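You operate a simulated robot arm through the tools that you are given. There is no shell and no other tool.

You are at the controls of a simulated robot arm. One attempt, no reset.

## Task
Stop the feeder and refill its hopper from the brown bin.
Fine: push OFF before the lid opens; tip the bin out over the hopper so that all its sleeves go in; put that bin back and close the lid. Set down upright: what you pick out.

It is judged by the outcome, as a careful person would: the job done as asked, and still so three seconds after it is handed in. It fails if anything else is knocked over, pushed out of place, dropped, spilled or broken. Lids that push on must go on centred and level and be pressed home; caps that screw on are set level and turned clockwise until they are tight.

## Robot
A 6-joint arm with a two-finger parallel gripper, fixed in place. Base frame: the origin is at the foot of the arm, x ahead of it, y to its left, z up; the work surface is at about z = 700. Units: mm, degrees, N and s.
With the tool pointing down near the work surface it reaches from about 220 to 720 mm from the base axis. Its first joint turns from -66.0 to 66.0 degrees. Payload 2.45 kg.
Tool frame: the origin (TCP) lies between the finger pads and is the grasp point; the fingertips stand 24 mm ahead of it; z points along the fingers, y is the line along which they close. Largest opening 68 mm; finger width 17, thickness 10; the body of the gripper, 40 by 70 mm, starts 41 mm behind the TCP.
Orientation is that of the tool frame in the base frame, as [roll, pitch, yaw] about the fixed x, y, z axes, in that order (R = Rz(yaw) Ry(pitch) Rx(roll)). With the fingers straight down and closing along the base's y, the tool's x points along the base's -x, its y along +y and its z along -z.

## Interface
- The arm moves only by the tool drive_tool. Its arguments are lists of equal length, an entry for each row: "xyz": the shift along the tool's x, y, z in units of 20 mm (1.0 is 20 mm), a list of three; "rotation": the turn, a rotation vector about the tool's x, y, z in units of 6 degrees (1.0 is 6 degrees), a list of three; "hand": the closure, from 0 (fully open) to 1 (shut). In form: {"xyz": [[dx, dy, dz], ...], "rotation": [[rx, ry, rz], ...], "hand": [hand, ...]}. A call has 1 to 20 rows; each row shifts and turns the commanded pose from where the row before left it, along the tool's axes as they then stand. A call with a number of a shift or a turn outside -1 to 1 is refused whole. Rows are played at 5 a second. More than 50 mm and 8.6 degrees between two rows, or a gripper value outside its range, and nothing of the call is played. A pose out of reach is approached as far as the arm can. The call stops where the force on the tool passes 90 N (or 10 N more than at its start, if that is more) or the arm is blocked; 0.2 s more then pass. Each finger travels about 108 mm/s and halts on what it meets, pressing with about 34 N; the grip force reading is that of the motor and also rises with nothing between the fingers. The clock runs only during rows and for 0.2 s after the last one: add rows that do not move to give the fingers time. It gives the time, the measured TCP pose, the force on the tool (base axes), the opening and the grip force at its end, in the units of the frame above (readings bear some noise), with the torque about the TCP (base axes, N m) and any sound that the robot's microphone picked up.
- Cameras (640 x 400 px; columns grow to the right, rows downward): "scene" is fixed at [148.6, 398.6, 1476.5]; the picture's right is [-0.91, -0.41, 0.00], its down [-0.19, 0.41, -0.89] and it looks along [0.37, -0.81, -0.45] (base axes); focal length 232 px, centre (320, 200). "wrist" rides on the gripper at [84, 11, -75] in the tool frame; the picture's right is [-0.13, 0.99, 0.00], its down [-0.60, -0.08, -0.79] and it looks along [-0.79, -0.10, 0.61] (tool axes); focal length 251 px, centre (320, 200). There is no depth. A picture from a camera that has moved, and an enlarged one, comes with that camera's place and axes in the base frame and with its lens.
- get_image(camera): a new picture of that camera. It takes no simulated time.
- close_up(camera, box): a new picture of the part [left, top, right, bottom] of that camera's present view, enlarged. It takes no simulated time.
- sign_off(): hands the job in; it is judged then, once.

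Nothing tells you positions but the pictures and the camera data. Unless the task says otherwise, let go and move clear before handing in.

The tools are called by a JSON object that holds its "name" and its "arguments". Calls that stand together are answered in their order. drive_tool: Moves the arm, as the interface text tells. Its arguments: {"type":"object","properties":{"xyz":{"type":"array","items":{"type":"array","items":{"type":"number"}}},"rotation":{"type":"array","items":{"type":"array","items":{"type":"number"}}},"hand":{"type":"array","items":{"type":"number"}}},"required":["xyz","rotation","hand"]} The other tools are called the same way: get_image (camera) takes a picture; close_up (camera, box) takes an enlarged picture of a part of a camera's view; sign_off () hands the job in.

At the start:

```text
clock: 0.0
tcp_pos: [433.8, -39.4, 1445.7]
tcp_rot: [180.0, -0.1, 180.0]
wrist_force: [0.5, -0.2, -0.8]
wrist_torque: [0.01, 0.0, 0.02]
finger_gap: 68.1
grasp_force: 0.0
```

scene: 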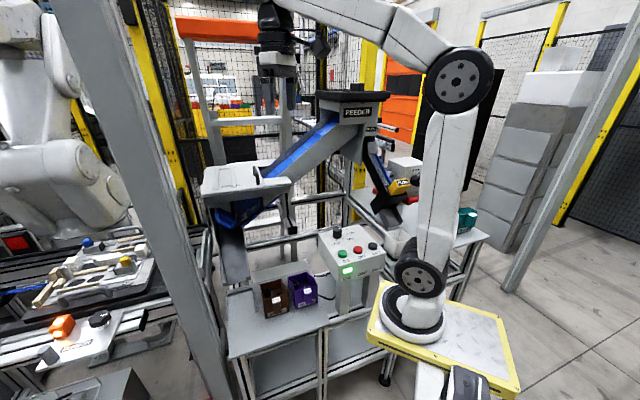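
wrist: 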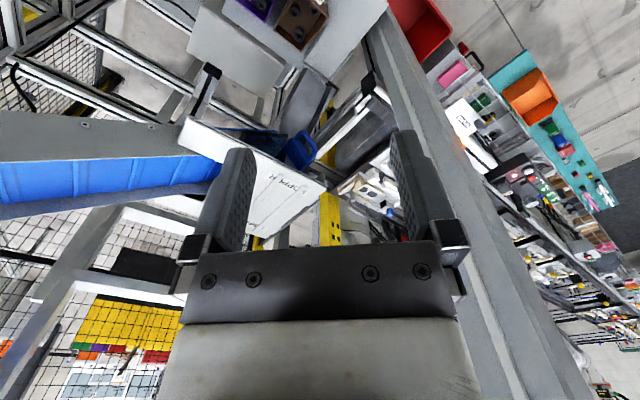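

I see the feeder with its hopper on the far side, a control box with buttons, and a brown and a purple bin on a table. I'll enlarge the views to locate things before moving.

{"name": "close_up", "arguments": {"camera": "scene", "box": [180, 60, 420, 210]}}

{"name": "close_up", "arguments": {"camera": "scene", "box": [220, 210, 400, 330]}}

{"name": "close_up", "arguments": {"camera": "scene", "box": [180, 140, 340, 240]}}

{"name": "close_up", "arguments": {"camera": "wrist", "box": [160, 0, 400, 150]}}

```text
2.67 times, centred on (300, 135) of scene
camera zoom: at [148.6, 398.6, 1476.5], right [-0.91, -0.41, 0.0], down [-0.19, 0.41, -0.89], along [0.37, -0.81, -0.45], focal length 619 px, centre (373, 373)
```

zoom: 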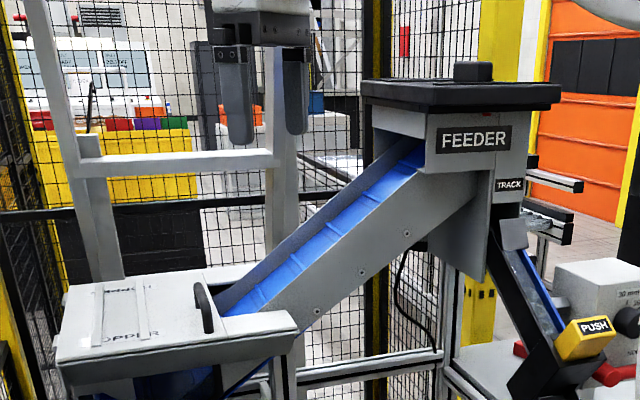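

```text
3.33 times, centred on (310, 270) of scene
camera zoom: at [148.6, 398.6, 1476.5], right [-0.91, -0.41, 0.0], down [-0.19, 0.41, -0.89], along [0.37, -0.81, -0.45], focal length 773 px, centre (353, -33)
```

zoom: 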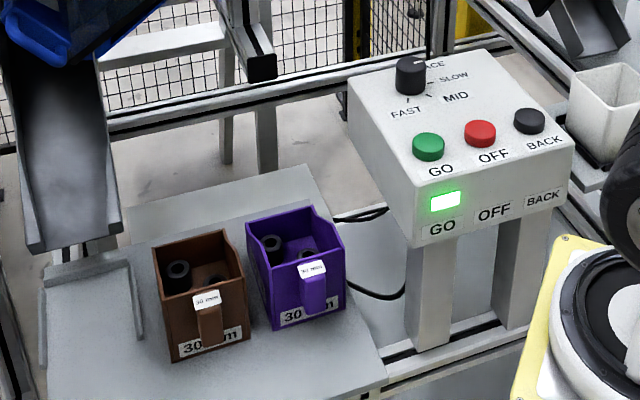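

```text
4.00 times, centred on (260, 190) of scene
camera zoom: at [148.6, 398.6, 1476.5], right [-0.91, -0.41, 0.0], down [-0.19, 0.41, -0.89], along [0.37, -0.81, -0.45], focal length 928 px, centre (560, 240)
```

zoom: 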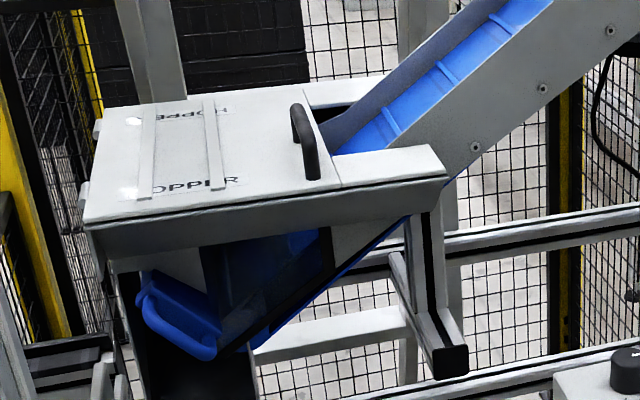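

```text
2.67 times, centred on (280, 75) of wrist
camera zoom: at [349.4, -29.2, 1520.1], right [0.13, 0.99, 0.0], down [0.6, -0.08, 0.79], along [0.79, -0.1, -0.61], focal length 670 px, centre (427, 533)
```

zoom: 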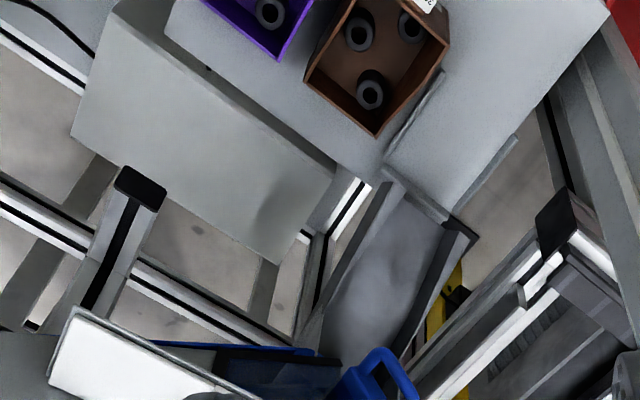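

The brown bin stands on the table at about (565, -95), turned roughly 45°, with the purple one beside it. The hopper lid looks hinged on its far side. I'll look closer at the hopper and the surroundings.

{"name": "close_up", "arguments": {"camera": "wrist", "box": [160, 90, 400, 240]}}

{"name": "close_up", "arguments": {"camera": "scene", "box": [300, 200, 420, 275]}}

{"name": "close_up", "arguments": {"camera": "scene", "box": [320, 100, 520, 330]}}

{"name": "close_up", "arguments": {"camera": "scene", "box": [190, 190, 310, 290]}}

```text
2.67 times, centred on (280, 165) of wrist
camera zoom: at [349.4, -29.2, 1520.1], right [0.13, 0.99, 0.0], down [0.6, -0.08, 0.79], along [0.79, -0.1, -0.61], focal length 670 px, centre (427, 293)
```

zoom: 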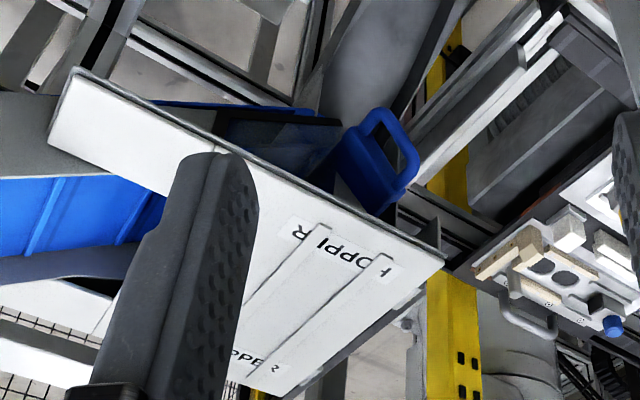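

```text
5.33 times, centred on (360, 238) of scene
camera zoom: at [148.6, 398.6, 1476.5], right [-0.91, -0.41, 0.0], down [-0.19, 0.41, -0.89], along [0.37, -0.81, -0.45], focal length 1237 px, centre (107, 0)
```

zoom: 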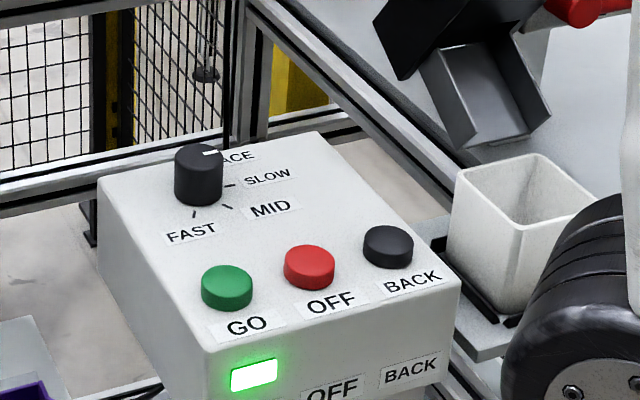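

```text
1.74 times, centred on (420, 215) of scene
camera zoom: at [148.6, 398.6, 1476.5], right [-0.91, -0.41, 0.0], down [-0.19, 0.41, -0.89], along [0.37, -0.81, -0.45], focal length 404 px, centre (146, 174)
```

zoom: 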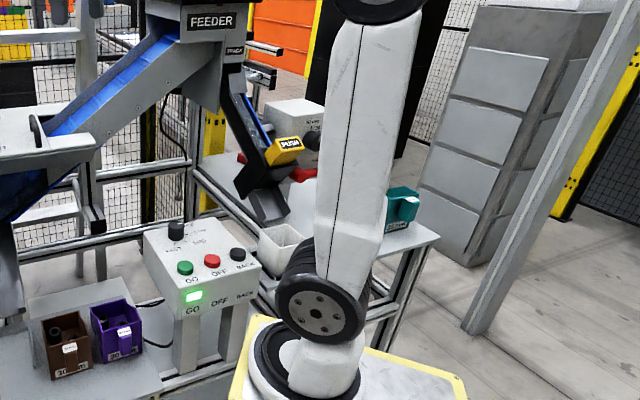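

```text
4.00 times, centred on (250, 240) of scene
camera zoom: at [148.6, 398.6, 1476.5], right [-0.91, -0.41, 0.0], down [-0.19, 0.41, -0.89], along [0.37, -0.81, -0.45], focal length 928 px, centre (600, 40)
```

zoom: 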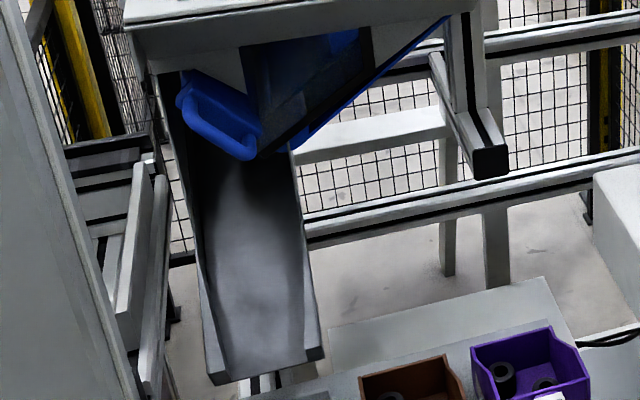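

The hopper's top is at z≈1143, its front edge running from about (574,-286) to (791,-71); the cell is turned 45°. Next I'll swing the wrist camera to look at the control box and place the OFF button.

{"name": "drive_tool", "arguments": {"xyz": [[0.7, 0, 0.8], [0.7, 0, 0.8], [0.7, 0, 0.8], [0.7, 0, 0.8], [0.7, 0, 0.8], [0.7, 0, 0.8], [0.7, 0, 0.8], [0.7, 0, 0.8], [0, 0, 0], [0, 0, 0], [0, 0, 0], [0, 0, 0], [0, 0, 0], [0, 0, 0], [0, 0, 0], [0, 0, 0], [0, 0, 0], [0, 0, 0]], "rotation": [[0, 0, 0], [0, 0, 0], [0, 0, 0], [0, 0, 0], [0, 0, 0], [0, 0, 0], [0, 0, 0], [0, 0, 0], [0, 0, 1], [0, 0, 1], [0, 0, 1], [0, 0, 1], [0, 0, 1], [0, 0, 1], [0, 0, 1], [0, 0, 1], [0, 0, 1], [0, 0, 1]], "hand": [0, 0, 0, 0, 0, 0, 0, 0, 0, 0, 0, 0, 0, 0, 0, 0, 0, 0]}}

{"name": "get_image", "arguments": {"camera": "wrist"}}

{"name": "get_image", "arguments": {"camera": "scene"}}

```text
clock: 3.8
tcp_pos: [379.6, -49.9, 1326.2]
tcp_rot: [-180.0, 0.0, 119.9]
wrist_force: [1.1, 0.0, 0.0]
wrist_torque: [0.05, 0.01, -0.02]
finger_gap: 67.8
grasp_force: 0.0
out of reach, approached as far as the arm can: row 5, 6, 7, 8
```

```text
taken
camera wrist: at [346.2, 28.0, 1400.7], right [0.92, 0.38, 0.0], down [0.23, -0.56, 0.79], along [0.3, -0.73, -0.61], focal length 251 px, centre (320, 200)
```

wrist: 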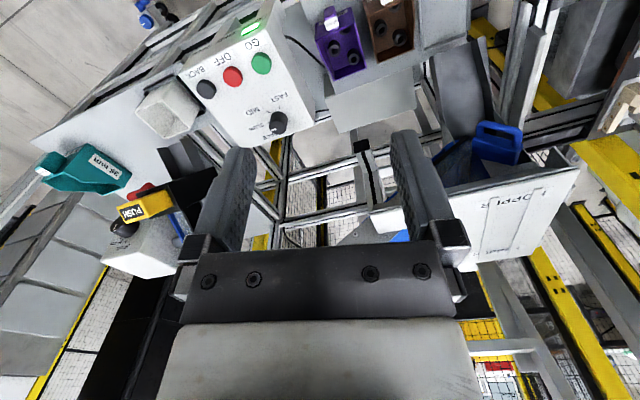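

```text
taken
```

scene: 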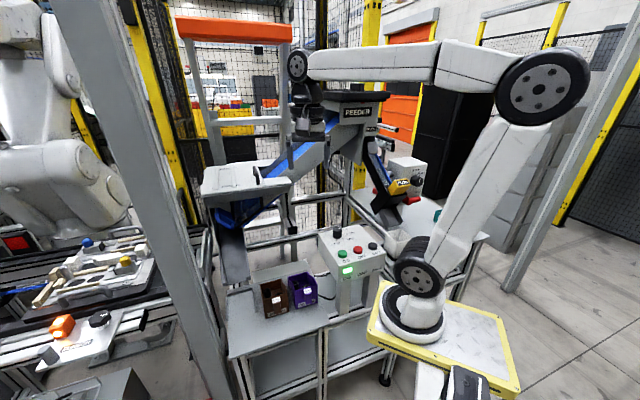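

The OFF button triangulates to about (288,-224,973). I'll enlarge the view to refine it and the handle and bins.

{"name": "close_up", "arguments": {"camera": "wrist", "box": [160, 20, 320, 150]}}

{"name": "close_up", "arguments": {"camera": "wrist", "box": [300, 0, 460, 130]}}

{"name": "close_up", "arguments": {"camera": "wrist", "box": [420, 60, 600, 280]}}

{"name": "close_up", "arguments": {"camera": "scene", "box": [195, 150, 275, 210]}}

{"name": "close_up", "arguments": {"camera": "scene", "box": [255, 260, 325, 325]}}

```text
3.08 times, centred on (240, 85) of wrist
camera zoom: at [346.2, 28.0, 1400.7], right [0.92, 0.38, 0.0], down [0.23, -0.56, 0.79], along [0.3, -0.73, -0.61], focal length 774 px, centre (566, 554)
```

zoom: 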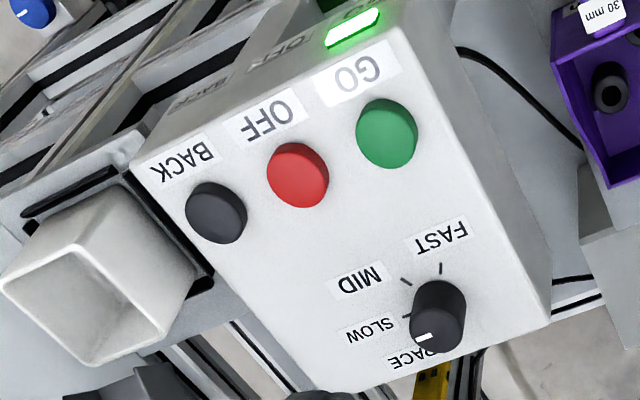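

```text
3.08 times, centred on (380, 65) of wrist
camera zoom: at [346.2, 28.0, 1400.7], right [0.92, 0.38, 0.0], down [0.23, -0.56, 0.79], along [0.3, -0.73, -0.61], focal length 774 px, centre (135, 615)
```

zoom: 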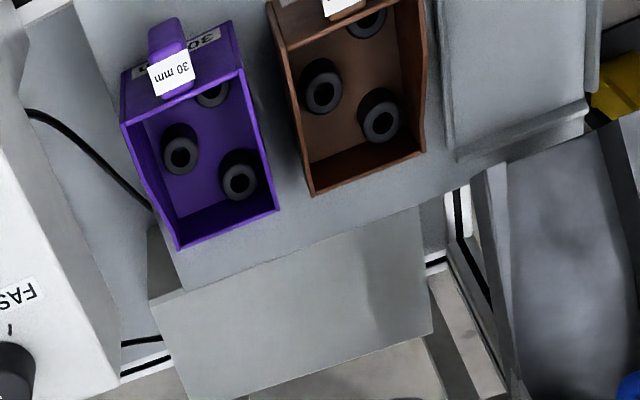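

```text
1.82 times, centred on (510, 170) of wrist
camera zoom: at [346.2, 28.0, 1400.7], right [0.92, 0.38, 0.0], down [0.23, -0.56, 0.79], along [0.3, -0.73, -0.61], focal length 457 px, centre (-26, 254)
```

zoom: 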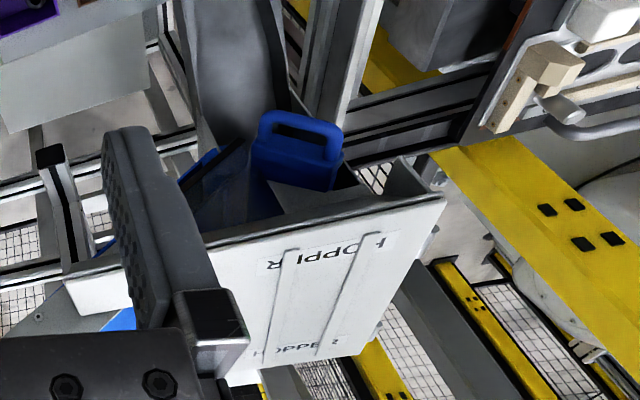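

```text
6.67 times, centred on (235, 180) of scene
camera zoom: at [148.6, 398.6, 1476.5], right [-0.91, -0.41, 0.0], down [-0.19, 0.41, -0.89], along [0.37, -0.81, -0.45], focal length 1547 px, centre (887, 333)
```

zoom: 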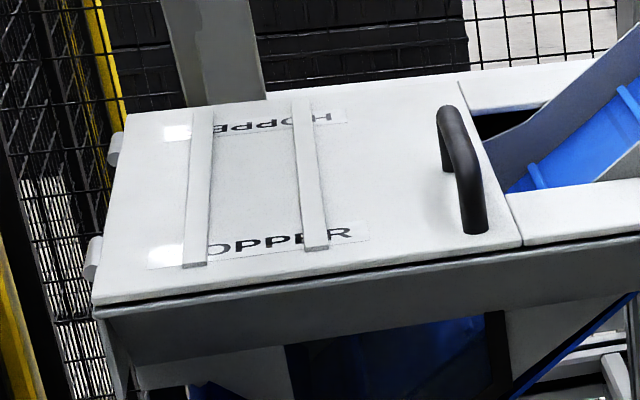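

```text
6.15 times, centred on (290, 292) of scene
camera zoom: at [148.6, 398.6, 1476.5], right [-0.91, -0.41, 0.0], down [-0.19, 0.41, -0.89], along [0.37, -0.81, -0.45], focal length 1428 px, centre (505, -369)
```

zoom: 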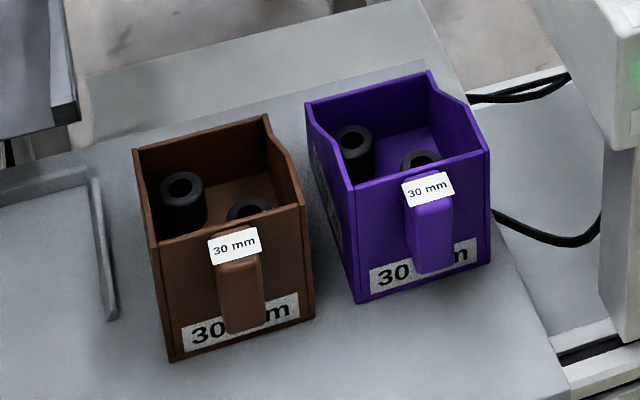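

The OFF button is at about (289,-227,969) with its neighbours 58 mm away on a level box top. I'll close the fingers and go above OFF to check the aim.

{"name": "drive_tool", "arguments": {"xyz": [[-0.45, -0.695, 0.9], [-0.45, -0.695, 0.9], [-0.45, -0.695, 0.9], [-0.45, -0.695, 0.9], [-0.45, -0.695, 0.9], [-0.45, -0.695, 0.9], [-0.45, -0.695, 0.9], [-0.45, -0.695, 0.9], [-0.45, -0.695, 0.9], [-0.45, -0.695, 0.9], [-0.45, -0.695, 0.9], [-0.45, -0.695, 0.9]], "rotation": [[0, 0, 0], [0, 0, 0], [0, 0, 0], [0, 0, 0], [0, 0, 0], [0, 0, 0], [0, 0, 0], [0, 0, 0], [0, 0, 0], [0, 0, 0], [0, 0, 0], [0, 0, 0]], "hand": [1, 1, 1, 1, 1, 1, 1, 1, 1, 1, 1, 1]}}

{"name": "get_image", "arguments": {"camera": "wrist"}}

{"name": "get_image", "arguments": {"camera": "scene"}}

```text
clock: 6.4
tcp_pos: [298.0, -227.6, 1110.3]
tcp_rot: [-180.0, 0.0, 120.0]
wrist_force: [0.2, -0.3, 0.0]
wrist_torque: [-0.02, -0.02, 0.03]
finger_gap: 0.0
grasp_force: 23.8
out of reach, approached as far as the arm can: row 1, 2
```

```text
taken
camera wrist: at [265.3, -150.7, 1183.9], right [0.92, 0.38, 0.0], down [0.23, -0.56, 0.79], along [0.3, -0.73, -0.61], focal length 251 px, centre (320, 200)
```

wrist: 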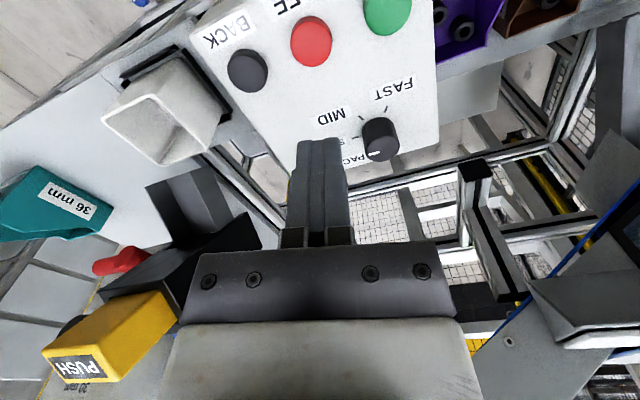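

```text
taken
```

scene: 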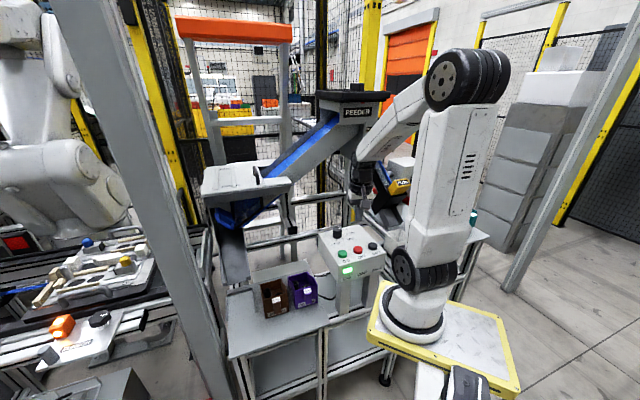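

The button's position is confirmed at (289,-227,969). I'm correcting the aim by 9 mm, lowering to just above it and then pressing in small steps.

{"name": "drive_tool", "arguments": {"xyz": [[0.25, -0.375, 0.9], [0, 0, 0.9], [0, 0, 0.9], [0, 0, 0.9], [0, 0, 0.9], [0, 0, 0.7], [0, 0, 0.1], [0, 0, 0.1], [0, 0, 0.1], [0, 0, 0.1], [0, 0, 0.1]], "rotation": [[0, 0, 0], [0, 0, 0], [0, 0, 0], [0, 0, 0], [0, 0, 0], [0, 0, 0], [0, 0, 0], [0, 0, 0], [0, 0, 0], [0, 0, 0], [0, 0, 0]], "hand": [1, 1, 1, 1, 1, 1, 1, 1, 1, 1, 1]}}

{"name": "close_up", "arguments": {"camera": "scene", "box": [300, 200, 420, 290]}}

{"name": "get_image", "arguments": {"camera": "wrist"}}

```text
clock: 8.8
tcp_pos: [288.0, -228.5, 997.0]
tcp_rot: [179.9, 0.1, 120.1]
wrist_force: [-0.2, -0.5, 4.8]
wrist_torque: [-0.03, -0.01, 0.0]
finger_gap: 0.1
grasp_force: 23.8
heard: click
```

```text
4.44 times, centred on (360, 245) of scene
camera zoom: at [148.5, 398.6, 1476.5], right [-0.91, -0.41, 0.0], down [-0.19, 0.41, -0.89], along [0.37, -0.81, -0.45], focal length 1031 px, centre (142, 0)
```

zoom: 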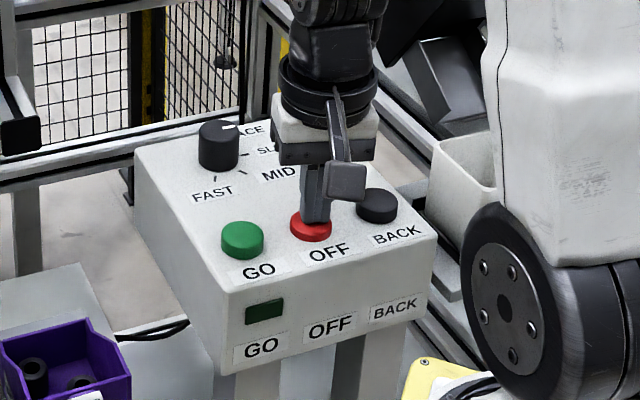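

```text
taken
camera wrist: at [255.4, -150.9, 1070.8], right [0.92, 0.38, 0.0], down [0.23, -0.56, 0.79], along [0.31, -0.73, -0.61], focal length 251 px, centre (320, 200)
```

wrist: 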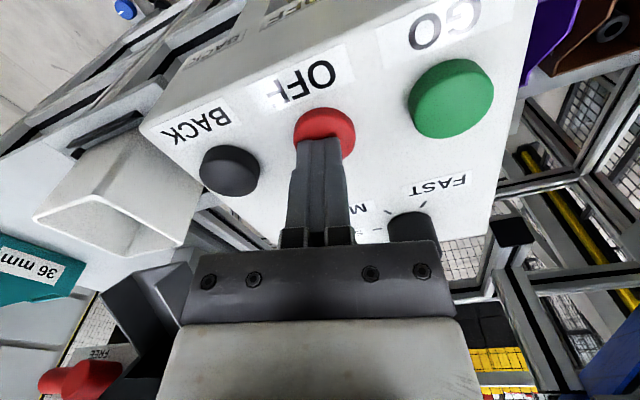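

OFF clicked and the GO lamp went out. I'll lift straight off the button and swing out to free space, then turn the wrist so the camera ends up on top when the tool points at the hopper.

{"name": "drive_tool", "arguments": {"xyz": [[0, 0, -1], [0, 0, -1], [0, 0, -1], [0, 0, -1], [0, 0, -1], [0.22, 0.94, -0.8], [0.22, 0.94, -0.8], [0.22, 0.94, -0.8], [0.22, 0.94, -0.8], [0.22, 0.94, -0.8], [0.22, 0.94, -0.8], [0.22, 0.94, -0.8], [0.22, 0.94, -0.8], [0.22, 0.94, -0.8], [0.22, 0.94, -0.8], [0.22, 0.94, -0.8], [0.22, 0.94, -0.8], [0.22, 0.94, -0.8], [0.22, 0.94, -0.8], [0.22, 0.94, -0.8]], "rotation": [[0, 0, 0], [0, 0, 0], [0, 0, 0], [0, 0, 0], [0, 0, 0], [0, 0, 0], [0, 0, 0], [0, 0, 0], [0, 0, 0], [0, 0, 0], [0, 0, 0], [0, 0, 0], [0, 0, 0], [0, 0, 0], [0, 0, 0], [0, 0, 0], [0, 0, 0], [0, 0, 0], [0, 0, 0], [0, 0, 0]], "hand": [1, 1, 1, 1, 1, 1, 1, 1, 0.5, 0, 0, 0, 0, 0, 0, 0, 0, 0, 0, 0]}}

{"name": "close_up", "arguments": {"camera": "scene", "box": [300, 200, 420, 290]}}

{"name": "get_image", "arguments": {"camera": "wrist"}}

```text
clock: 13.0
tcp_pos: [501.5, -28.8, 1336.8]
tcp_rot: [180.0, 0.0, 120.0]
wrist_force: [-0.4, 0.7, 0.7]
wrist_torque: [-0.02, -0.01, -0.01]
finger_gap: 68.3
grasp_force: 0.0
```

```text
4.44 times, centred on (360, 245) of scene
camera zoom: at [148.6, 398.6, 1476.5], right [-0.91, -0.41, 0.0], down [-0.19, 0.41, -0.89], along [0.37, -0.81, -0.45], focal length 1031 px, centre (142, 0)
```

zoom: 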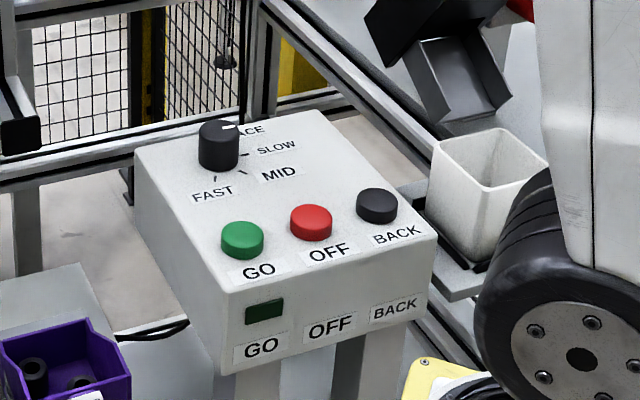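

```text
taken
camera wrist: at [467.9, 48.5, 1411.1], right [0.92, 0.38, 0.0], down [0.23, -0.56, 0.79], along [0.3, -0.73, -0.61], focal length 251 px, centre (320, 200)
```

wrist: 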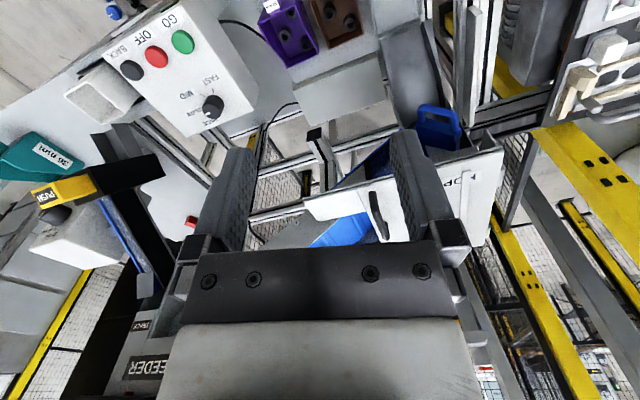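

The GO lamp stays off, so the feeder is stopped. The lid handle is visible between the fingers, so I'll measure it here.

{"name": "close_up", "arguments": {"camera": "wrist", "box": [290, 120, 410, 250]}}

{"name": "close_up", "arguments": {"camera": "wrist", "box": [240, 0, 380, 80]}}

{"name": "close_up", "arguments": {"camera": "wrist", "box": [390, 60, 530, 260]}}

```text
3.08 times, centred on (350, 185) of wrist
camera zoom: at [467.9, 48.5, 1411.1], right [0.92, 0.38, 0.0], down [0.23, -0.56, 0.79], along [0.3, -0.73, -0.61], focal length 774 px, centre (228, 246)
```

zoom: 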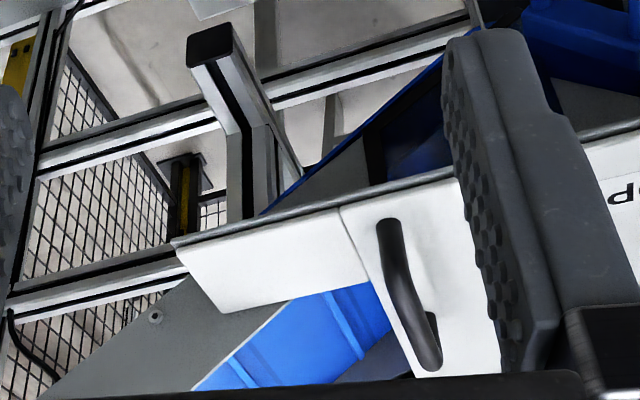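

```text
4.57 times, centred on (310, 40) of wrist
camera zoom: at [467.9, 48.5, 1411.1], right [0.92, 0.38, 0.0], down [0.23, -0.56, 0.79], along [0.3, -0.73, -0.61], focal length 1149 px, centre (366, 931)
```

zoom: 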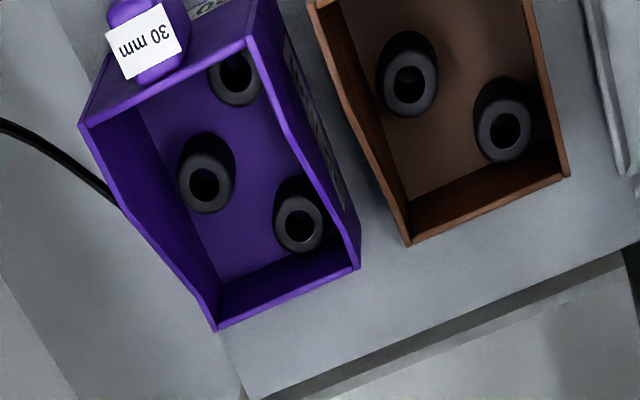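

```text
2.00 times, centred on (460, 160) of wrist
camera zoom: at [467.9, 48.5, 1411.1], right [0.92, 0.38, 0.0], down [0.23, -0.56, 0.79], along [0.3, -0.73, -0.61], focal length 503 px, centre (40, 280)
```

zoom: 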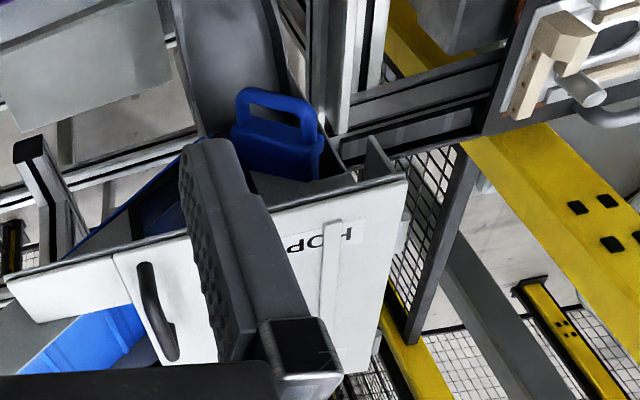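

The handle checks out: its bar runs along the lid from (677,-223) to (744,-291), with its top at z≈1182. Now I'll turn the wrist about its axis towards camera-on-far-side, testing the joint range.

{"name": "drive_tool", "arguments": {"xyz": [[0, 0, 0], [0, 0, 0], [0, 0, 0], [0, 0, 0], [0, 0, 0], [0, 0, 0], [0, 0, 0], [0, 0, 0], [0, 0, 0], [0, 0, 0], [0, 0, 0], [0, 0, 0], [0, 0, 0], [0, 0, 0]], "rotation": [[0, 0, 1], [0, 0, 1], [0, 0, 1], [0, 0, 1], [0, 0, 1], [0, 0, 1], [0, 0, 1], [0, 0, 1], [0, 0, 1], [0, 0, 1], [0, 0, 1], [0, 0, 1], [0, 0, 1], [0, 0, 1]], "hand": [0, 0, 0, 0, 0, 0, 0, 0, 0, 0, 0, 0, 0, 0]}}

{"name": "drive_tool", "arguments": {"xyz": [[0, 0, 0], [0, 0, 0], [0, 0, 0], [0, 0, 0], [0, 0, 0], [0, 0, 0], [0, 0, 0], [0, 0, 0], [0, 0, 0], [0, 0, 0], [0, 0, 0], [0, 0, 0], [0, 0, 0], [0, 0, 0]], "rotation": [[0, 0, 1], [0, 0, 1], [0, 0, 1], [0, 0, 1], [0, 0, 1], [0, 0, 1], [0, 0, 1], [0, 0, 1], [0, 0, 1], [0, 0, 1], [0, 0, 1], [0, 0, 1], [0, 0, 1], [0, 0, 0.5]], "hand": [0, 0, 0, 0, 0, 0, 0, 0, 0, 0, 0, 0, 0, 0]}}

```text
clock: 16.0
tcp_pos: [500.2, -29.4, 1336.3]
tcp_rot: [179.9, 0.0, 35.9]
wrist_force: [0.1, 0.0, 0.5]
wrist_torque: [-0.01, 0.02, 0.01]
finger_gap: 68.0
grasp_force: 0.1
```

```text
clock: 19.0
tcp_pos: [344.7, -301.9, 1328.3]
tcp_rot: [-179.8, 0.0, -44.7]
wrist_force: [-0.6, 0.0, -0.3]
wrist_torque: [-0.01, -0.01, 0.02]
finger_gap: 68.1
grasp_force: 0.1
out of reach, approached as far as the arm can: row 6, 7, 8, 9, 10, 11, 12, 13, 14
```

The wrist ran to its limit and the base swung the tool towards (345,-302,1328). I'll check clearance before backing out the same way.

{"name": "get_image", "arguments": {"camera": "scene"}}

{"name": "get_image", "arguments": {"camera": "wrist"}}

```text
taken
```

scene: 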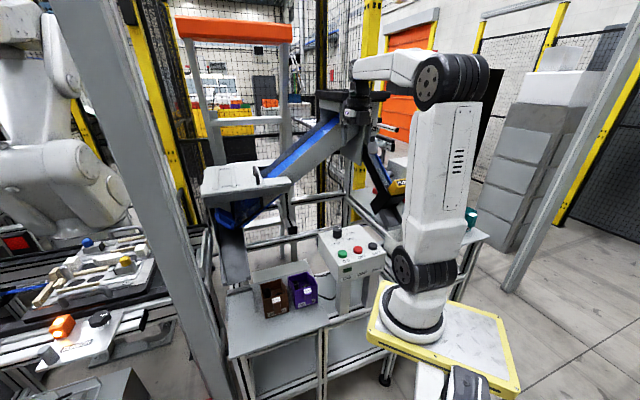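

```text
taken
camera wrist: at [396.6, -369.7, 1403.7], right [-0.79, -0.61, 0.0], down [-0.38, 0.48, 0.79], along [-0.49, 0.63, -0.61], focal length 251 px, centre (320, 200)
```

wrist: 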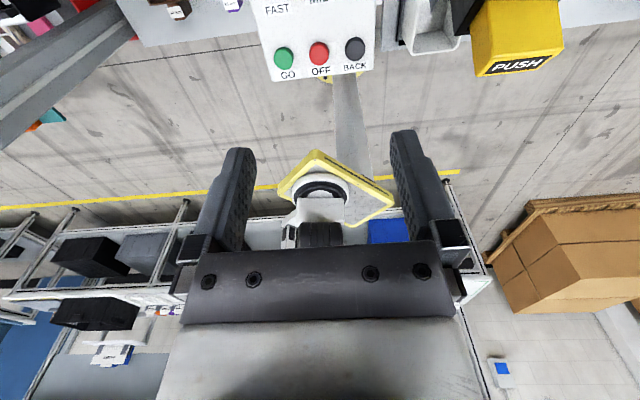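

The tool is clear of the conveyor. The wrist limit is close to camera-forward, so I'll turn back about 54° first, then move out to about (600,-80,1330).

{"name": "drive_tool", "arguments": {"xyz": [[0, 0, 0], [0, 0, 0], [0, 0, 0], [0, 0, 0], [0, 0, 0], [0, 0, 0], [0, 0, 0], [0, 0, 0], [0, 0, 0]], "rotation": [[0, 0, -1], [0, 0, -1], [0, 0, -1], [0, 0, -1], [0, 0, -1], [0, 0, -1], [0, 0, -1], [0, 0, -1], [0, 0, -1]], "hand": [0, 0, 0, 0, 0, 0, 0, 0, 0]}}

{"name": "drive_tool", "arguments": {"xyz": [[0.895, -0.56, 0], [0.895, -0.56, 0], [0.895, -0.56, 0], [0.895, -0.56, 0], [0.895, -0.56, 0], [0.895, -0.56, 0], [0.895, -0.56, 0], [0.895, -0.56, 0], [0.895, -0.56, 0], [0.895, -0.56, 0], [0.895, -0.56, 0], [0.895, -0.56, 0], [0.895, -0.56, 0], [0.895, -0.56, 0], [0.895, -0.56, 0], [0.895, -0.56, 0]], "rotation": [[0, 0, 0], [0, 0, 0], [0, 0, 0], [0, 0, 0], [0, 0, 0], [0, 0, 0], [0, 0, 0], [0, 0, 0], [0, 0, 0], [0, 0, 0], [0, 0, 0], [0, 0, 0], [0, 0, 0], [0, 0, 0], [0, 0, 0], [0, 0, 0]], "hand": [0, 0, 0, 0, 0, 0, 0, 0, 0, 0, 0, 0, 0, 0, 0, 0]}}

{"name": "get_image", "arguments": {"camera": "scene"}}

```text
clock: 21.0
tcp_pos: [346.3, -301.7, 1328.8]
tcp_rot: [-179.9, 0.0, 9.1]
wrist_force: [-0.5, 0.0, -0.4]
wrist_torque: [0.01, 0.02, -0.03]
finger_gap: 68.1
grasp_force: 0.2
```

```text
clock: 24.4
tcp_pos: [601.6, -78.7, 1329.1]
tcp_rot: [180.0, -0.1, 9.1]
wrist_force: [0.8, 0.0, 0.0]
wrist_torque: [-0.03, 0.01, 0.03]
finger_gap: 67.8
grasp_force: 0.1
```

```text
taken
```

scene: 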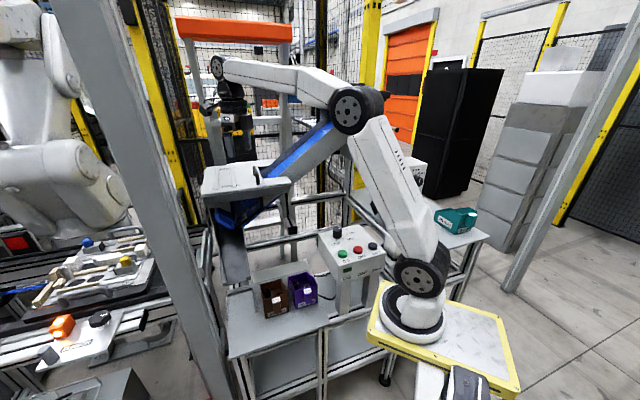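

The tool is now above open space in front of the hopper. Next I'll tilt it up towards horizontal, fingers pointing away from the robot.

{"name": "drive_tool", "arguments": {"xyz": [[0, 0, 0], [0, 0, 0], [0, 0, 0], [0, 0, 0], [0, 0, 0], [0, 0, 0], [0, 0, 0], [0, 0, 0]], "rotation": [[0, 1, 0], [0, 1, 0], [0, 1, 0], [0, 1, 0], [0, 1, 0], [0, 1, 0], [0, 1, 0], [0, 1, 0]], "hand": [0, 0, 0, 0, 0, 0, 0, 0]}}

{"name": "drive_tool", "arguments": {"xyz": [[0, 0, 0], [0, 0, 0], [0, 0, 0], [0, 0, 0], [0, 0, 0], [0, 0, 0], [0, 0, 0]], "rotation": [[0, 1, 0], [0, 1, 0], [0, 1, 0], [0, 1, 0], [0, 1, 0], [0, 1, 0], [0, 1, 0]], "hand": [0, 0, 0, 0, 0, 0, 0]}}

{"name": "get_image", "arguments": {"camera": "scene"}}

{"name": "get_image", "arguments": {"camera": "wrist"}}

```text
clock: 26.2
tcp_pos: [600.0, -79.8, 1329.9]
tcp_rot: [180.0, -48.2, 8.9]
wrist_force: [0.2, -0.1, -0.7]
wrist_torque: [-0.05, -0.03, 0.01]
finger_gap: 67.8
grasp_force: 0.0
```

```text
clock: 27.8
tcp_pos: [601.2, -80.5, 1329.2]
tcp_rot: [6.8, -89.9, -177.9]
wrist_force: [-0.7, 0.4, 0.3]
wrist_torque: [0.0, 0.02, -0.01]
finger_gap: 68.0
grasp_force: 0.0
```

```text
taken
```

scene: 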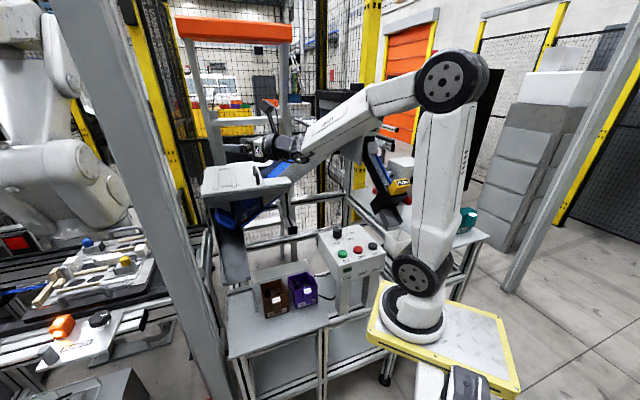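

```text
taken
camera wrist: at [527.5, -103.7, 1413.0], right [0.15, -0.98, -0.13], down [-0.79, -0.05, -0.61], along [0.59, 0.2, -0.79], focal length 251 px, centre (320, 200)
```

wrist: 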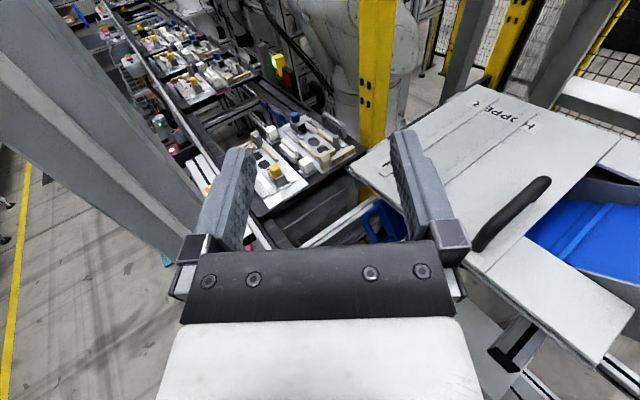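

Tool is horizontal with the camera on top and it gives a good upright view. Now I'll turn it 54° about the vertical so that it points straight at the hopper front.

{"name": "drive_tool", "arguments": {"xyz": [[0, 0, 0], [0, 0, 0], [0, 0, 0], [0, 0, 0], [0, 0, 0], [0, 0, 0], [0, 0, 0], [0, 0, 0], [0, 0, 0]], "rotation": [[-1, 0, 0], [-1, 0, 0], [-1, 0, 0], [-1, 0, 0], [-1, 0, 0], [-1, 0, 0], [-1, 0, 0], [-1, 0, 0], [-1, 0, 0]], "hand": [0, 0, 0, 0, 0, 0, 0, 0, 0]}}

{"name": "get_image", "arguments": {"camera": "scene"}}

{"name": "get_image", "arguments": {"camera": "wrist"}}

```text
clock: 29.8
tcp_pos: [438.2, -346.5, 1410.1]
tcp_rot: [-177.6, -89.6, -46.1]
wrist_force: [-0.4, 0.3, -0.4]
wrist_torque: [0.02, -0.03, -0.01]
finger_gap: 68.2
grasp_force: 0.0
out of reach, approached as far as the arm can: row 3, 4, 5, 6, 7, 8, 9
```

```text
taken
```

scene: 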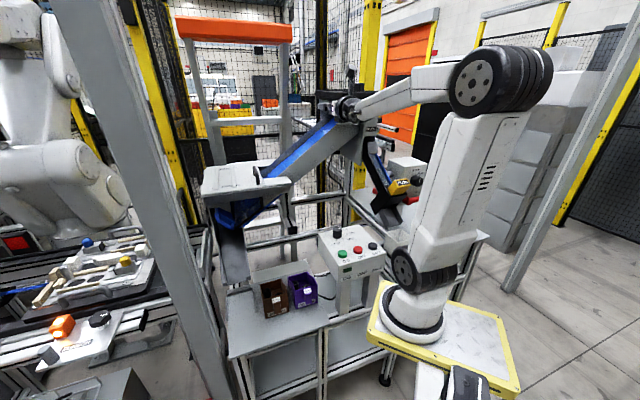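

```text
taken
camera wrist: at [377.1, -303.1, 1494.5], right [-0.69, -0.72, -0.13], down [-0.52, 0.61, -0.6], along [0.51, -0.34, -0.79], focal length 251 px, centre (320, 200)
```

wrist: 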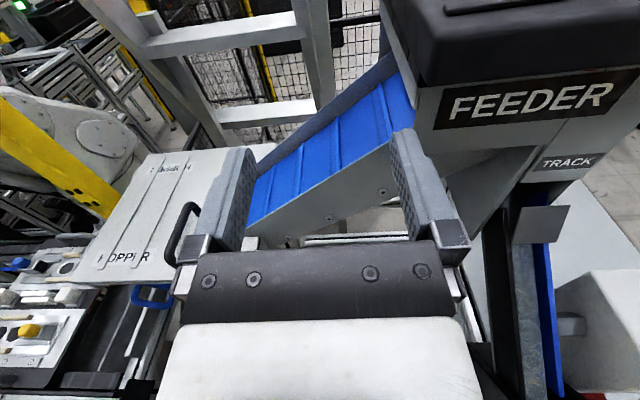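

The arm has a forearm roll, and this wrist branch can't point right of the arm's own plane, so it drifted near the feeder head. I'll back out by an arc about the base (constant wrist), returning to open space.

{"name": "drive_tool", "arguments": {"xyz": [[0, -1, 0], [0, -1, 0], [0, -1, 0], [0, -1, 0], [0, -1, 0], [0, -1, 0], [0, -1, 0], [0, -1, 0], [0, -1, 0], [0, -1, 0], [0, -1, 0], [0, -1, 0], [0, -1, 0], [0, -1, 0], [0, -1, 0]], "rotation": [[0.42, 0, 0], [0.41, 0, 0], [0.4, 0, 0], [0.4, 0, 0], [0.4, 0, 0], [0.4, 0, 0], [0.4, 0, 0], [0.4, 0, 0], [0.4, 0, 0], [0.4, 0, 0], [0.4, 0, 0], [0.4, 0, 0], [0.4, 0, 0], [0.4, 0, 0], [0.4, 0, 0]], "hand": [0, 0, 0, 0, 0, 0, 0, 0, 0, 0, 0, 0, 0, 0, 0]}}

{"name": "get_image", "arguments": {"camera": "scene"}}

```text
clock: 33.0
tcp_pos: [572.8, -89.6, 1411.9]
tcp_rot: [-170.5, -89.9, -17.9]
wrist_force: [-0.5, 0.1, 0.3]
wrist_torque: [-0.01, 0.01, 0.0]
finger_gap: 68.0
grasp_force: 0.2
out of reach, approached as far as the arm can: row 1
```

```text
taken
```

scene: 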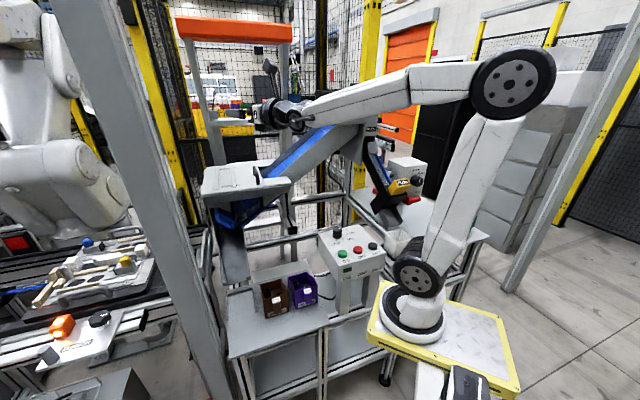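

Back in open space, now pointing roughly radially. I'll lower a bit, tilt back to fingers-down, and then turn the wrist back to its middle range.

{"name": "drive_tool", "arguments": {"xyz": [[-1, 0, 0], [-1, 0, 0], [-1, 0, 0], [-1, 0, 0.5], [0, 0, 0], [0, 0, 0], [0, 0, 0], [0, 0, 0], [0, 0, 0], [0, 0, 0], [0, 0, 0], [0, 0, 0], [0, 0, 0], [0, 0, 0], [0, 0, 0], [0, 0, 0], [0, 0, 0], [0, 0, 0], [0, 0, 0]], "rotation": [[0, 0, 0], [0, 0, 0], [0, 0, 0], [0, 0, 0], [0, -1, 0], [0, -1, 0], [0, -1, 0], [0, -1, 0], [0, -1, 0], [0, -1, 0], [0, -1, 0], [0, -1, 0], [0, -1, 0], [0, -1, 0], [0, -1, 0], [0, -1, 0], [0, -1, 0], [0, -1, 0], [0, -1, 0]], "hand": [0, 0, 0, 0, 0, 0, 0, 0, 0, 0, 0, 0, 0, 0, 0, 0, 0, 0, 0]}}

{"name": "drive_tool", "arguments": {"xyz": [[0, 0, 0], [0, 0, 0], [0, 0, 0], [0, 0, 0], [0, 0, 0], [0, 0, 0], [0, 0, 0], [0, 0, 0], [0, 0, 0], [0, 0, 0], [0, 0, 0], [0, 0, 0], [0, 0, 0], [0, 0, 0], [0, 0, 0], [0, 0, 0], [0, 0, 0], [0, 0, 0], [0, 0, 0]], "rotation": [[0, 0, -1], [0, 0, -1], [0, 0, -1], [0, 0, -1], [0, 0, -1], [0, 0, -1], [0, 0, -1], [0, 0, -1], [0, 0, -1], [0, 0, -1], [0, 0, -1], [0, 0, -1], [0, 0, -1], [0, 0, -1], [0, 0, -1], [0, 0, -1], [0, 0, -1], [0, 0, -1], [0, 0, -1]], "hand": [0, 0, 0, 0, 0, 0, 0, 0, 0, 0, 0, 0, 0, 0, 0, 0, 0, 0, 0]}}

```text
clock: 37.0
tcp_pos: [575.0, -116.2, 1337.2]
tcp_rot: [-179.3, -4.8, -6.9]
wrist_force: [0.1, 0.0, -0.6]
wrist_torque: [0.01, -0.03, -0.02]
finger_gap: 68.1
grasp_force: 0.0
out of reach, approached as far as the arm can: row 1, 2, 3, 4, 8, 18, 19
```

```text
clock: 41.0
tcp_pos: [574.7, -117.1, 1336.0]
tcp_rot: [175.3, 1.5, 106.7]
wrist_force: [0.4, -0.1, 1.0]
wrist_torque: [0.0, -0.02, 0.0]
finger_gap: 68.0
grasp_force: 0.0
```

The wrist is back in mid-range. I'll square it to yaw 135°, level it, and start tilting toward the hopper with the forearm roll this time.

{"name": "drive_tool", "arguments": {"xyz": [[0, 0, 0], [0, 0, 0], [0, 0, 0], [0, 0, 0], [0, 0, 0], [0, 0, 0], [0, 0, 0], [0, 0, 0], [0, 0, 0], [0, 0, 0]], "rotation": [[0, 0, -1], [0, 0, -1], [0, 0, -1], [0, 0, -1], [0, 0, -0.72], [0.578, 0.578, 0], [0, -1, 0], [0, -1, 0], [0, -1, 0], [0, -1, 0]], "hand": [0, 0, 0, 0, 0, 0, 0, 0, 0, 0]}}

{"name": "drive_tool", "arguments": {"xyz": [[0, 0, 0], [0, 0, 0], [0, 0, 0], [0, 0, 0], [0, 0, 0]], "rotation": [[0, -1, 0], [0, -1, 0], [0, -1, 0], [0, -1, 0], [0, -1, 0]], "hand": [0, 0, 0, 0, 0]}}

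{"name": "get_image", "arguments": {"camera": "scene"}}

```text
clock: 43.2
tcp_pos: [575.2, -117.3, 1338.2]
tcp_rot: [180.0, 24.2, 135.0]
wrist_force: [-0.1, 0.5, -0.1]
wrist_torque: [0.01, 0.01, -0.03]
finger_gap: 68.1
grasp_force: 0.0
```

```text
clock: 44.4
tcp_pos: [576.0, -117.1, 1337.4]
tcp_rot: [180.0, 54.3, 135.0]
wrist_force: [0.4, 0.1, -0.6]
wrist_torque: [0.03, -0.02, 0.0]
finger_gap: 68.0
grasp_force: 0.1
```

```text
taken
```

scene: 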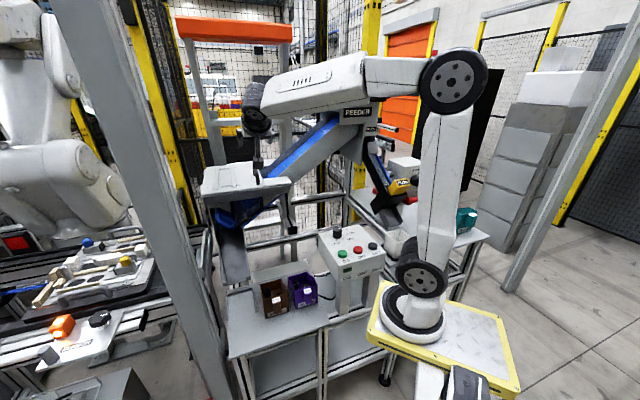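

The forearm has rolled as intended. I'll finish tilting to horizontal and look.

{"name": "drive_tool", "arguments": {"xyz": [[0, 0, 0], [0, 0, 0], [0, 0, 0], [0, 0, 0], [0, 0, 0], [0, 0, 0]], "rotation": [[0, -1, 0], [0, -1, 0], [0, -1, 0], [0, -1, 0], [0, -1, 0], [0, -0.95, 0]], "hand": [0, 0, 0, 0, 0, 0]}}

{"name": "get_image", "arguments": {"camera": "scene"}}

{"name": "get_image", "arguments": {"camera": "wrist"}}

```text
clock: 45.8
tcp_pos: [574.9, -117.3, 1337.4]
tcp_rot: [168.7, 89.9, 123.8]
wrist_force: [0.6, -0.2, 0.0]
wrist_torque: [0.01, 0.02, 0.01]
finger_gap: 68.0
grasp_force: 0.0
```

```text
taken
```

scene: 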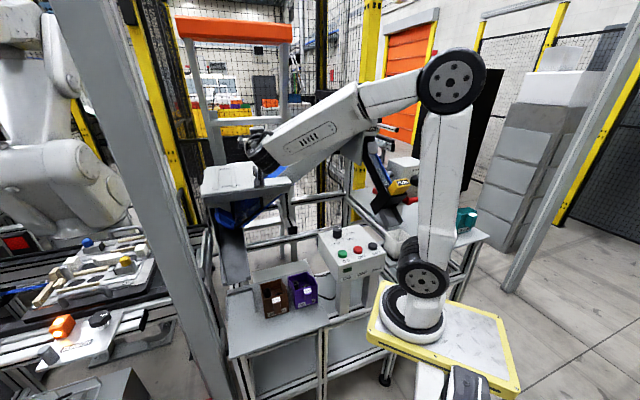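

```text
taken
camera wrist: at [529.7, -55.6, 1252.5], right [0.7, 0.7, 0.13], down [-0.62, 0.5, 0.6], along [0.36, -0.5, 0.79], focal length 251 px, centre (320, 200)
```

wrist: 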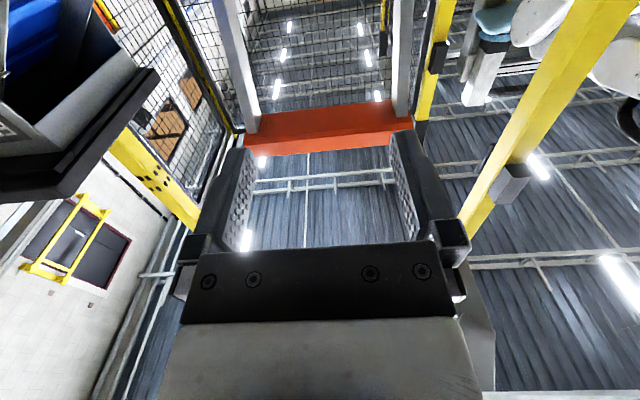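

Pointing straight at the hopper. I'll roll the tool 180° so the camera is on top for the aim.

{"name": "drive_tool", "arguments": {"xyz": [[0, 0, 0], [0, 0, 0], [0, 0, 0], [0, 0, 0], [0, 0, 0], [0, 0, 0], [0, 0, 0], [0, 0, 0], [0, 0, 0], [0, 0, 0], [0, 0, 0], [0, 0, 0], [0, 0, 0], [0, 0, 0], [0, 0, 0]], "rotation": [[0, 0, -1], [0, 0, -1], [0, 0, -1], [0, 0, -1], [0, 0, -1], [0, 0, -1], [0, 0, -1], [0, 0, -1], [0, 0, -1], [0, 0, -1], [0, 0, -1], [0, 0, -1], [0, 0, -1], [0, 0, -1], [0, 0, -1]], "hand": [0, 0, 0, 0, 0, 0, 0, 0, 0, 0, 0, 0, 0, 0, 0]}}

{"name": "drive_tool", "arguments": {"xyz": [[0, 0, 0], [0, 0, 0], [0, 0, 0], [0, 0, 0], [0, 0, 0], [0, 0, 0], [0, 0, 0], [0, 0, 0], [0, 0, 0], [0, 0, 0], [0, 0, 0], [0, 0, 0], [0, 0, 0], [0, 0, 0], [0, 0, 0]], "rotation": [[0, 0, -1], [0, 0, -1], [0, 0, -1], [0, 0, -1], [0, 0, -1], [0, 0, -1], [0, 0, -1], [0, 0, -1], [0, 0, -1], [0, 0, -1], [0, 0, -1], [0, 0, -1], [0, 0, -1], [0, 0, -1], [0, 0, -1]], "hand": [0, 0, 0, 0, 0, 0, 0, 0, 0, 0, 0, 0, 0, 0, 0]}}

{"name": "get_image", "arguments": {"camera": "wrist"}}

```text
clock: 49.0
tcp_pos: [576.5, -115.7, 1337.7]
tcp_rot: [-90.2, -0.2, -135.0]
wrist_force: [-0.3, -0.4, 0.5]
wrist_torque: [0.01, 0.01, 0.02]
finger_gap: 67.9
grasp_force: 0.1
```

```text
clock: 52.2
tcp_pos: [574.8, -117.8, 1337.7]
tcp_rot: [143.4, -89.7, -8.5]
wrist_force: [0.2, 0.2, -0.5]
wrist_torque: [0.01, -0.05, -0.02]
finger_gap: 68.1
grasp_force: 0.1
```

```text
taken
camera wrist: at [514.8, -71.9, 1421.1], right [-0.7, -0.7, -0.13], down [-0.51, 0.62, -0.6], along [0.5, -0.36, -0.79], focal length 251 px, centre (320, 200)
```

wrist: 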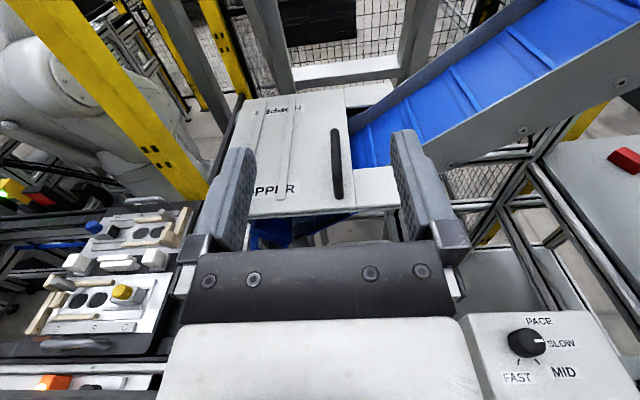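

Now camera-up with a clear look at the hopper and handle. I'll zoom to get the handle's exact line.

{"name": "close_up", "arguments": {"camera": "wrist", "box": [220, 80, 420, 230]}}

{"name": "close_up", "arguments": {"camera": "scene", "box": [195, 130, 315, 220]}}

```text
2.67 times, centred on (320, 155) of wrist
camera zoom: at [514.8, -71.9, 1421.1], right [-0.7, -0.7, -0.13], down [-0.51, 0.62, -0.6], along [0.5, -0.36, -0.79], focal length 670 px, centre (320, 320)
```

zoom: 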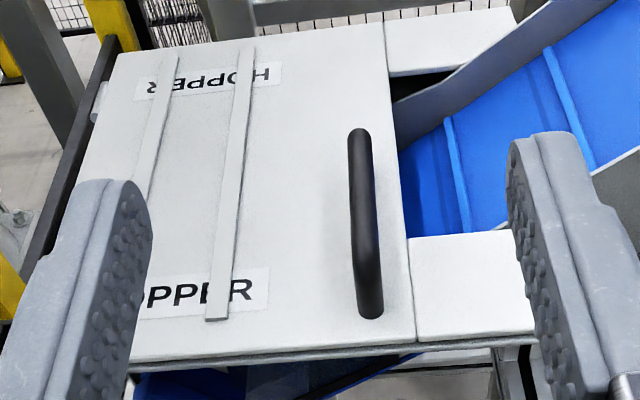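

```text
4.44 times, centred on (255, 175) of scene
camera zoom: at [148.6, 398.6, 1476.5], right [-0.91, -0.41, 0.0], down [-0.19, 0.41, -0.89], along [0.37, -0.81, -0.45], focal length 1031 px, centre (609, 311)
```

zoom: 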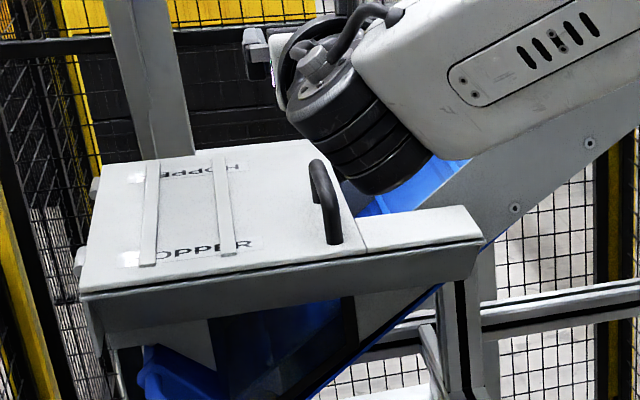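

The handle bar lies at e1≈321 (in the hopper's 45° frame), matching my tool line within 2 mm. Before grasping, I'll test in free air whether the wrist can roll as far as the lid needs.

{"name": "drive_tool", "arguments": {"xyz": [[0, 0, 0], [0, 0, 0], [0, 0, 0], [0, 0, 0], [0, 0, 0], [0, 0, 0], [0, 0, 0], [0, 0, 0], [0, 0, 0], [0, 0, 0], [0, 0, 0], [0, 0, 0]], "rotation": [[0, 0, -1], [0, 0, -1], [0, 0, -1], [0, 0, -1], [0, 0, -1], [0, 0, -1], [0, 0, -1], [0, 0, -1], [0, 0, -1], [0, 0, -1], [0, 0, -1], [0, 0, -1]], "hand": [0, 0, 0, 0, 0, 0, 0, 0, 0, 0, 0, 0]}}

{"name": "drive_tool", "arguments": {"xyz": [[0, 0, 0], [0, 0, 0]], "rotation": [[0, 0, -1], [0, 0, -1]], "hand": [0, 0]}}

```text
clock: 54.8
tcp_pos: [575.6, -115.2, 1336.9]
tcp_rot: [90.2, -18.0, 44.8]
wrist_force: [0.8, -1.2, -0.7]
wrist_torque: [0.01, 0.02, -0.02]
finger_gap: 67.9
grasp_force: 0.1
```

```text
clock: 55.4
tcp_pos: [575.2, -116.8, 1337.2]
tcp_rot: [90.1, -5.7, 45.0]
wrist_force: [-0.9, 0.0, 0.5]
wrist_torque: [-0.02, -0.01, -0.02]
finger_gap: 68.0
grasp_force: 0.0
```

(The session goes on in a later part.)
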